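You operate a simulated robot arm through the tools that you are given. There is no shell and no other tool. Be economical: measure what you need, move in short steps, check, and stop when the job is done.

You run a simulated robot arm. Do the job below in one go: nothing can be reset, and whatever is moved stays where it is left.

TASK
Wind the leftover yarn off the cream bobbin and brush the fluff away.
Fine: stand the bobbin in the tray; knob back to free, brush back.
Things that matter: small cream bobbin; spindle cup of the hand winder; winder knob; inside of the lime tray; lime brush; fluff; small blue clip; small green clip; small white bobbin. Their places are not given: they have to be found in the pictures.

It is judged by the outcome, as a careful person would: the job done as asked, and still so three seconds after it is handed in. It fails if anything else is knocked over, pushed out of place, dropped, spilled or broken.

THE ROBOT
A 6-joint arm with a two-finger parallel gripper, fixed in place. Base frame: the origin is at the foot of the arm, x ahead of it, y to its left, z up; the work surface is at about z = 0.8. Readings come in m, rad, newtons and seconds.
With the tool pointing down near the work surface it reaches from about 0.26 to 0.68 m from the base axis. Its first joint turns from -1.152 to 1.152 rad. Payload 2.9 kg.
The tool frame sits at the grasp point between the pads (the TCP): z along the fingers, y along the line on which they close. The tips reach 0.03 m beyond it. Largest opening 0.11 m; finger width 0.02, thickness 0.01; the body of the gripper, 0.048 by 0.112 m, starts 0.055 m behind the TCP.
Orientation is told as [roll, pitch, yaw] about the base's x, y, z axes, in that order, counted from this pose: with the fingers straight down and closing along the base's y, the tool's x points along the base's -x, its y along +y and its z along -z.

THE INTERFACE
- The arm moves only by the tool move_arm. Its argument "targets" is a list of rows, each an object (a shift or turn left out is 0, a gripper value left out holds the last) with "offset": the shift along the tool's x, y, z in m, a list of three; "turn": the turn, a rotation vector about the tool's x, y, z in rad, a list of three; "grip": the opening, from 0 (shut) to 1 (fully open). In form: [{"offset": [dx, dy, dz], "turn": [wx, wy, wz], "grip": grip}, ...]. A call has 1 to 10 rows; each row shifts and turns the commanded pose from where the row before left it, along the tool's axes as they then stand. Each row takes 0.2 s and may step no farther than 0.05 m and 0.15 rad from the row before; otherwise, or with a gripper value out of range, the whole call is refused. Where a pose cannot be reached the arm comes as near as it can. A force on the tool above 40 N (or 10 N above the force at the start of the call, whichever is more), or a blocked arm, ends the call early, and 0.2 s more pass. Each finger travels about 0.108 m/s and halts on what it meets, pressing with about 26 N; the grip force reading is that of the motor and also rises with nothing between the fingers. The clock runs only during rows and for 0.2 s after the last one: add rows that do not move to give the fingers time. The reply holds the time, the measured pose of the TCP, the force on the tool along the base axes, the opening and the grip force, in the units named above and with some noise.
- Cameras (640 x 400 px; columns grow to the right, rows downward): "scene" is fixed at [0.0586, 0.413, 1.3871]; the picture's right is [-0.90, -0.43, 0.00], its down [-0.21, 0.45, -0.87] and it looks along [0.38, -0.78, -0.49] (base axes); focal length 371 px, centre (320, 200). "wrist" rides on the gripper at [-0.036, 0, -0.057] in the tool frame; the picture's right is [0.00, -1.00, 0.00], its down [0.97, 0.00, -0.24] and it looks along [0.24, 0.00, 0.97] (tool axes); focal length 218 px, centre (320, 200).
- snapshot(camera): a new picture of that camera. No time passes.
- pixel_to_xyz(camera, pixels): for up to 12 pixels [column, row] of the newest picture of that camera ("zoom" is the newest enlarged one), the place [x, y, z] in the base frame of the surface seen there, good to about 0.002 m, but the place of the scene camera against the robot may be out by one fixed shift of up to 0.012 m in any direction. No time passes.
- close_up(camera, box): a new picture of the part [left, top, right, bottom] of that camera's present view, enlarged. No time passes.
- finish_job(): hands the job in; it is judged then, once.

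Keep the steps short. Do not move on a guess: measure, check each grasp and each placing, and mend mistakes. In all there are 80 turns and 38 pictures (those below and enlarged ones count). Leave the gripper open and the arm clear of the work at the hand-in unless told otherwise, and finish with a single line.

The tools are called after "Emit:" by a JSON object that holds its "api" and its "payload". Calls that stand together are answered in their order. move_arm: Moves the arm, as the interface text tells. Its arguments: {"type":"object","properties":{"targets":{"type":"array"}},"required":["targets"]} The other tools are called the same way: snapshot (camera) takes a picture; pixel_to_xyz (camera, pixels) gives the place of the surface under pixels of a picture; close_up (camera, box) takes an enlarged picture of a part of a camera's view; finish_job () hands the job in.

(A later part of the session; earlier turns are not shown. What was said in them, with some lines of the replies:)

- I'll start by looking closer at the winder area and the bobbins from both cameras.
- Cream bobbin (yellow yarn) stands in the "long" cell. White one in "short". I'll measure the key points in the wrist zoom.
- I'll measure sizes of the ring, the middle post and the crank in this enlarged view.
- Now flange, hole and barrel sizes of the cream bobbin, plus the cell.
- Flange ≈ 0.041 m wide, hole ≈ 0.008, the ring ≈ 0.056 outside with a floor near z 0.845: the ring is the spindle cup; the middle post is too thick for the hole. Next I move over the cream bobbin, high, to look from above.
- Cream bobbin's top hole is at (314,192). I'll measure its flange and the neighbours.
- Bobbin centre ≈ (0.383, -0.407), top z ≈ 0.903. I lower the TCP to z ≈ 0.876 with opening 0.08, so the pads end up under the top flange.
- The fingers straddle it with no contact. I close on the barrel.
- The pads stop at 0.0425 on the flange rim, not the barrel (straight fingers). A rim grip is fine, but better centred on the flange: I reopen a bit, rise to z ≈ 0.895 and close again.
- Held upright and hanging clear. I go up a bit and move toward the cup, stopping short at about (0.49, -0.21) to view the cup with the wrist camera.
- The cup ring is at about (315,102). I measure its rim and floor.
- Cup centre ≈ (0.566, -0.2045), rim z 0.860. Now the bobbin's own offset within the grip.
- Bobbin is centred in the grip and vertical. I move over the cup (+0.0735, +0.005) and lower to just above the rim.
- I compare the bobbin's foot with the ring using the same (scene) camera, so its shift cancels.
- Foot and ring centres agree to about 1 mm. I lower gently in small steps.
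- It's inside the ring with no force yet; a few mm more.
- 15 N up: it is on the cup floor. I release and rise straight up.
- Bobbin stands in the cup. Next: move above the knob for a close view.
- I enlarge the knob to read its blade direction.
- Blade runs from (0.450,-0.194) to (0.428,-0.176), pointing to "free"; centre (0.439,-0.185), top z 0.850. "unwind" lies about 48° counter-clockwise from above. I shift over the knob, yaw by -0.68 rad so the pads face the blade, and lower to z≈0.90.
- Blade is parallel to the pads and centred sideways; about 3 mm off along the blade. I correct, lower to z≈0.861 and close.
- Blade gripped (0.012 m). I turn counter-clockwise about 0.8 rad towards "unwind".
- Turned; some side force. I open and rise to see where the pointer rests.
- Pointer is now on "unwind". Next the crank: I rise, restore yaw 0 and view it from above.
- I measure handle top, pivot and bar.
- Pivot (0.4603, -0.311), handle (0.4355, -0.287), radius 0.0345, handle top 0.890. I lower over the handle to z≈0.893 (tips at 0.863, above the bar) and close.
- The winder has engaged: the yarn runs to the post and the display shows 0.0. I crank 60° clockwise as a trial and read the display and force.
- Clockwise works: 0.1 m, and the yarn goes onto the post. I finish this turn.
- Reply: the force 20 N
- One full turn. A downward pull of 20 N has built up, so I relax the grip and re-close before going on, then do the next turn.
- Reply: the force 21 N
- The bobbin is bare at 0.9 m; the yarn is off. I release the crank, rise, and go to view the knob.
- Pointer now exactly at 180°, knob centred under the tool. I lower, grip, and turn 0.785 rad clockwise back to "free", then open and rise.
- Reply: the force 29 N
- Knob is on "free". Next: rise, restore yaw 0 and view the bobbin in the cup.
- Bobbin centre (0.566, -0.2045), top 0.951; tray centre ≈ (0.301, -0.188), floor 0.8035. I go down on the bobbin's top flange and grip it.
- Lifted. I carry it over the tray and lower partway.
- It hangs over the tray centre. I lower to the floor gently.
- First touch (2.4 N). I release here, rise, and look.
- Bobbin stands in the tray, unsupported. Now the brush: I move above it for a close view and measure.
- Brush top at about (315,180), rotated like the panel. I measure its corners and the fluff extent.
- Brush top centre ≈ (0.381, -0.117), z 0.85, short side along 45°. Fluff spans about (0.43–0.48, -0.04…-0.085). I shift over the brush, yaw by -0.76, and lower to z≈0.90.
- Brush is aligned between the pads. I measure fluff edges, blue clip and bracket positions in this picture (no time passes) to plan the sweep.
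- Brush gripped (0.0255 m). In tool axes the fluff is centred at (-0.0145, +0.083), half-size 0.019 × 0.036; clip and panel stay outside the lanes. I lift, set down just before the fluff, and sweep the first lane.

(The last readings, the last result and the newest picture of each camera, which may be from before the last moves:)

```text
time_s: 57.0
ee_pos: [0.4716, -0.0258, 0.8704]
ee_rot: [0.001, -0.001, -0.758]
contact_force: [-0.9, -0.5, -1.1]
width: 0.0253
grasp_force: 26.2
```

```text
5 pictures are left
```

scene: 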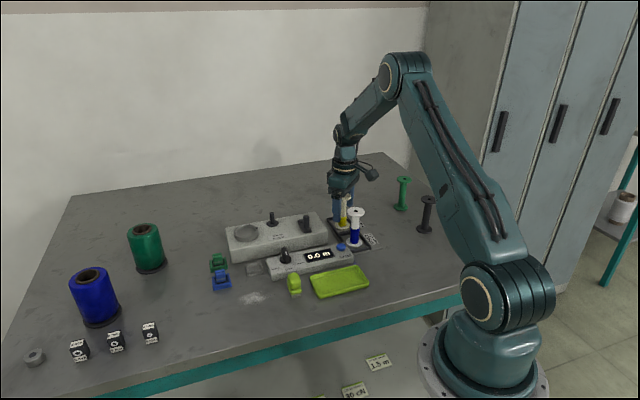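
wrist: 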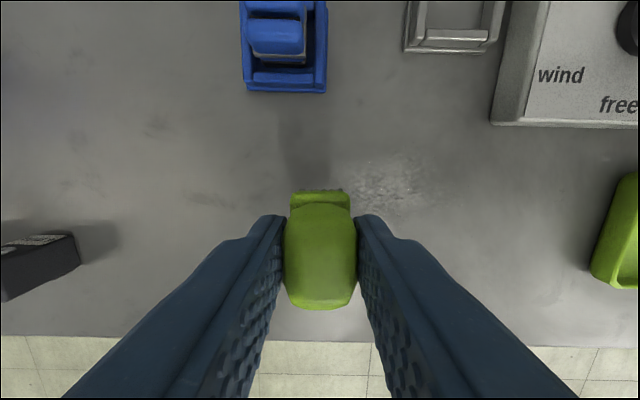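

The first lane faded the fluff; what remains spans tool x -0.037…0. Next lanes at x = -0.027 and -0.015, same direction.

Emit:
{"api": "move_arm", "payload": {"targets": [{"offset": [-0.011, -0.046, 0]}, {"offset": [-0.011, -0.046, 0]}, {"offset": [0, 0, 0.0215]}, {"offset": [0, 0.023, 0]}, {"offset": [0, 0.023, 0]}, {"offset": [0, 0.023, 0]}, {"offset": [0, 0.023, 0]}, {"offset": [0, 0, -0.0215]}, {}]}}

Emit:
{"api": "move_arm", "payload": {"targets": [{"offset": [0.006, -0.046, 0]}, {"offset": [0.006, -0.046, 0]}, {"offset": [0, 0, 0.0215]}, {"offset": [0, 0.023, 0]}, {"offset": [0, 0.023, 0]}, {"offset": [0, 0.023, 0]}, {"offset": [0, 0.023, 0]}, {"offset": [0, 0, -0.0215]}, {}]}}

Emit:
{"api": "snapshot", "payload": {"camera": "wrist"}}

```text
time_s: 59.0
ee_pos: [0.4892, -0.0401, 0.8704]
ee_rot: [0.001, 0.002, -0.758]
contact_force: [-0.1, -0.4, -1.1]
width: 0.025
grasp_force: 26.1
```

```text
time_s: 61.0
ee_pos: [0.4793, -0.0337, 0.8719]
ee_rot: [-0.001, 0.002, -0.76]
contact_force: [0.4, 0.0, 0.1]
width: 0.0253
grasp_force: 26.3
```

```text
4 pictures are left
```

wrist: 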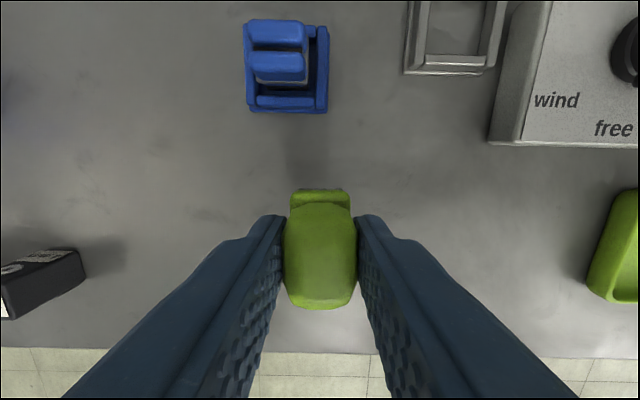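

The fluff is gone in this view. I carry the brush back to its starting place (exact reverse of the shifts) and set it down.

Emit:
{"api": "move_arm", "payload": {"targets": [{"offset": [0.005, -0.044, 0]}, {"offset": [0.005, -0.044, 0]}, {"offset": [0.005, -0.042, 0]}, {}, {"offset": [0, 0, 0.015]}, {"offset": [0, 0, 0.003]}, {"offset": [0, 0, 0.002]}, {}]}}

Emit:
{"api": "close_up", "payload": {"camera": "scene", "box": [200, 190, 400, 320]}}

```text
time_s: 62.8
ee_pos: [0.3806, -0.1176, 0.8504]
ee_rot: [0.0, -0.002, -0.758]
contact_force: [-0.3, 0.7, -0.7]
width: 0.0251
grasp_force: 25.5
```

```text
3.08 times, centred on (300, 255) of scene
```

zoom: 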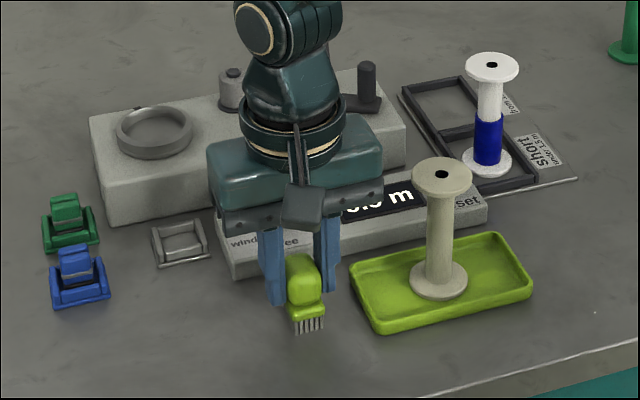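

Fluff gone in the scene view too, and the brush is at its old spot. A small lowering to make sure it touches.

Emit:
{"api": "move_arm", "payload": {"targets": [{"offset": [0, 0, 0.001]}, {"offset": [0, 0, 0.0005]}, {}]}}

```text
time_s: 63.6
ee_pos: [0.3796, -0.1181, 0.8499]
ee_rot: [0.001, -0.003, -0.759]
contact_force: [-6.0, 1.7, 24.2]
width: 0.0255
grasp_force: 26.0
```

It touches (24 N). I back off 1 mm, open to 0.05, rise straight, and look.

Emit:
{"api": "move_arm", "payload": {"targets": [{"offset": [0, 0, -0.0012]}, {"grip": 0.35}, {"grip": 0.47}, {}, {"offset": [0, 0, -0.03]}, {"offset": [0, 0, -0.05]}, {"offset": [0, 0, -0.05]}, {"offset": [0, 0, -0.05]}, {}]}}

Emit:
{"api": "snapshot", "payload": {"camera": "wrist"}}

```text
time_s: 65.6
ee_pos: [0.3791, -0.117, 1.0307]
ee_rot: [-0.001, 0.002, -0.758]
contact_force: [-0.5, -0.2, 0.6]
width: 0.0518
grasp_force: 0.0
```

```text
2 pictures are left
```

wrist: 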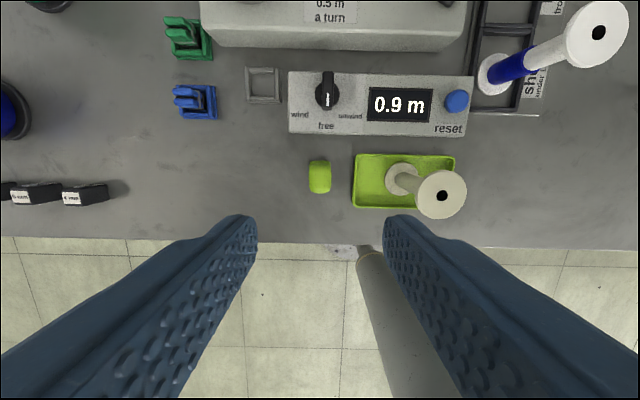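

Brush stands in its place, bobbin in the tray, knob on free, fluff gone. I rise clear, open fully and take a last scene picture.

Emit:
{"api": "move_arm", "payload": {"targets": [{"offset": [0, 0, -0.05], "grip": 1}, {"offset": [0, 0, -0.05], "turn": [0, 0, -0.14]}, {"turn": [0, 0, -0.14]}, {"turn": [0, 0, -0.14]}, {"turn": [0, 0, -0.14]}, {"turn": [0, 0, -0.14]}, {}]}}

Emit:
{"api": "snapshot", "payload": {"camera": "scene"}}

```text
time_s: 67.2
ee_pos: [0.3801, -0.1176, 1.1322]
ee_rot: [0.001, 0.0, -0.059]
contact_force: [-0.3, 0.3, 0.3]
width: 0.1103
grasp_force: 0.1
```

```text
1 pictures are left
```

scene: 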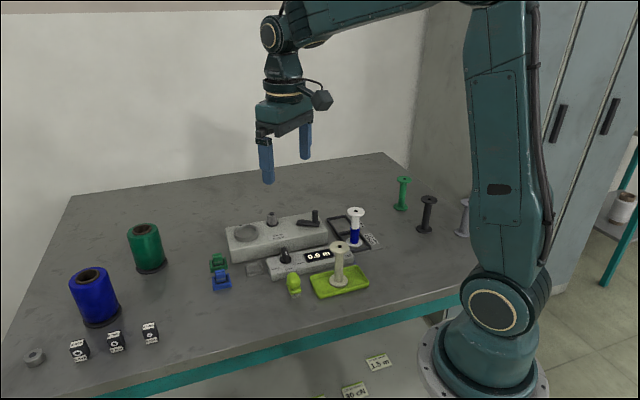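

Everything is in place and the arm is clear, so I hand the job in.

Emit:
{"api": "finish_job", "payload": {}}

```text
The job is handed in.
```

The yarn is off the cream bobbin (display 0.9 m) and the bobbin stands in the lime tray, with the fluff brushed away, the knob on free and the brush back where it was.
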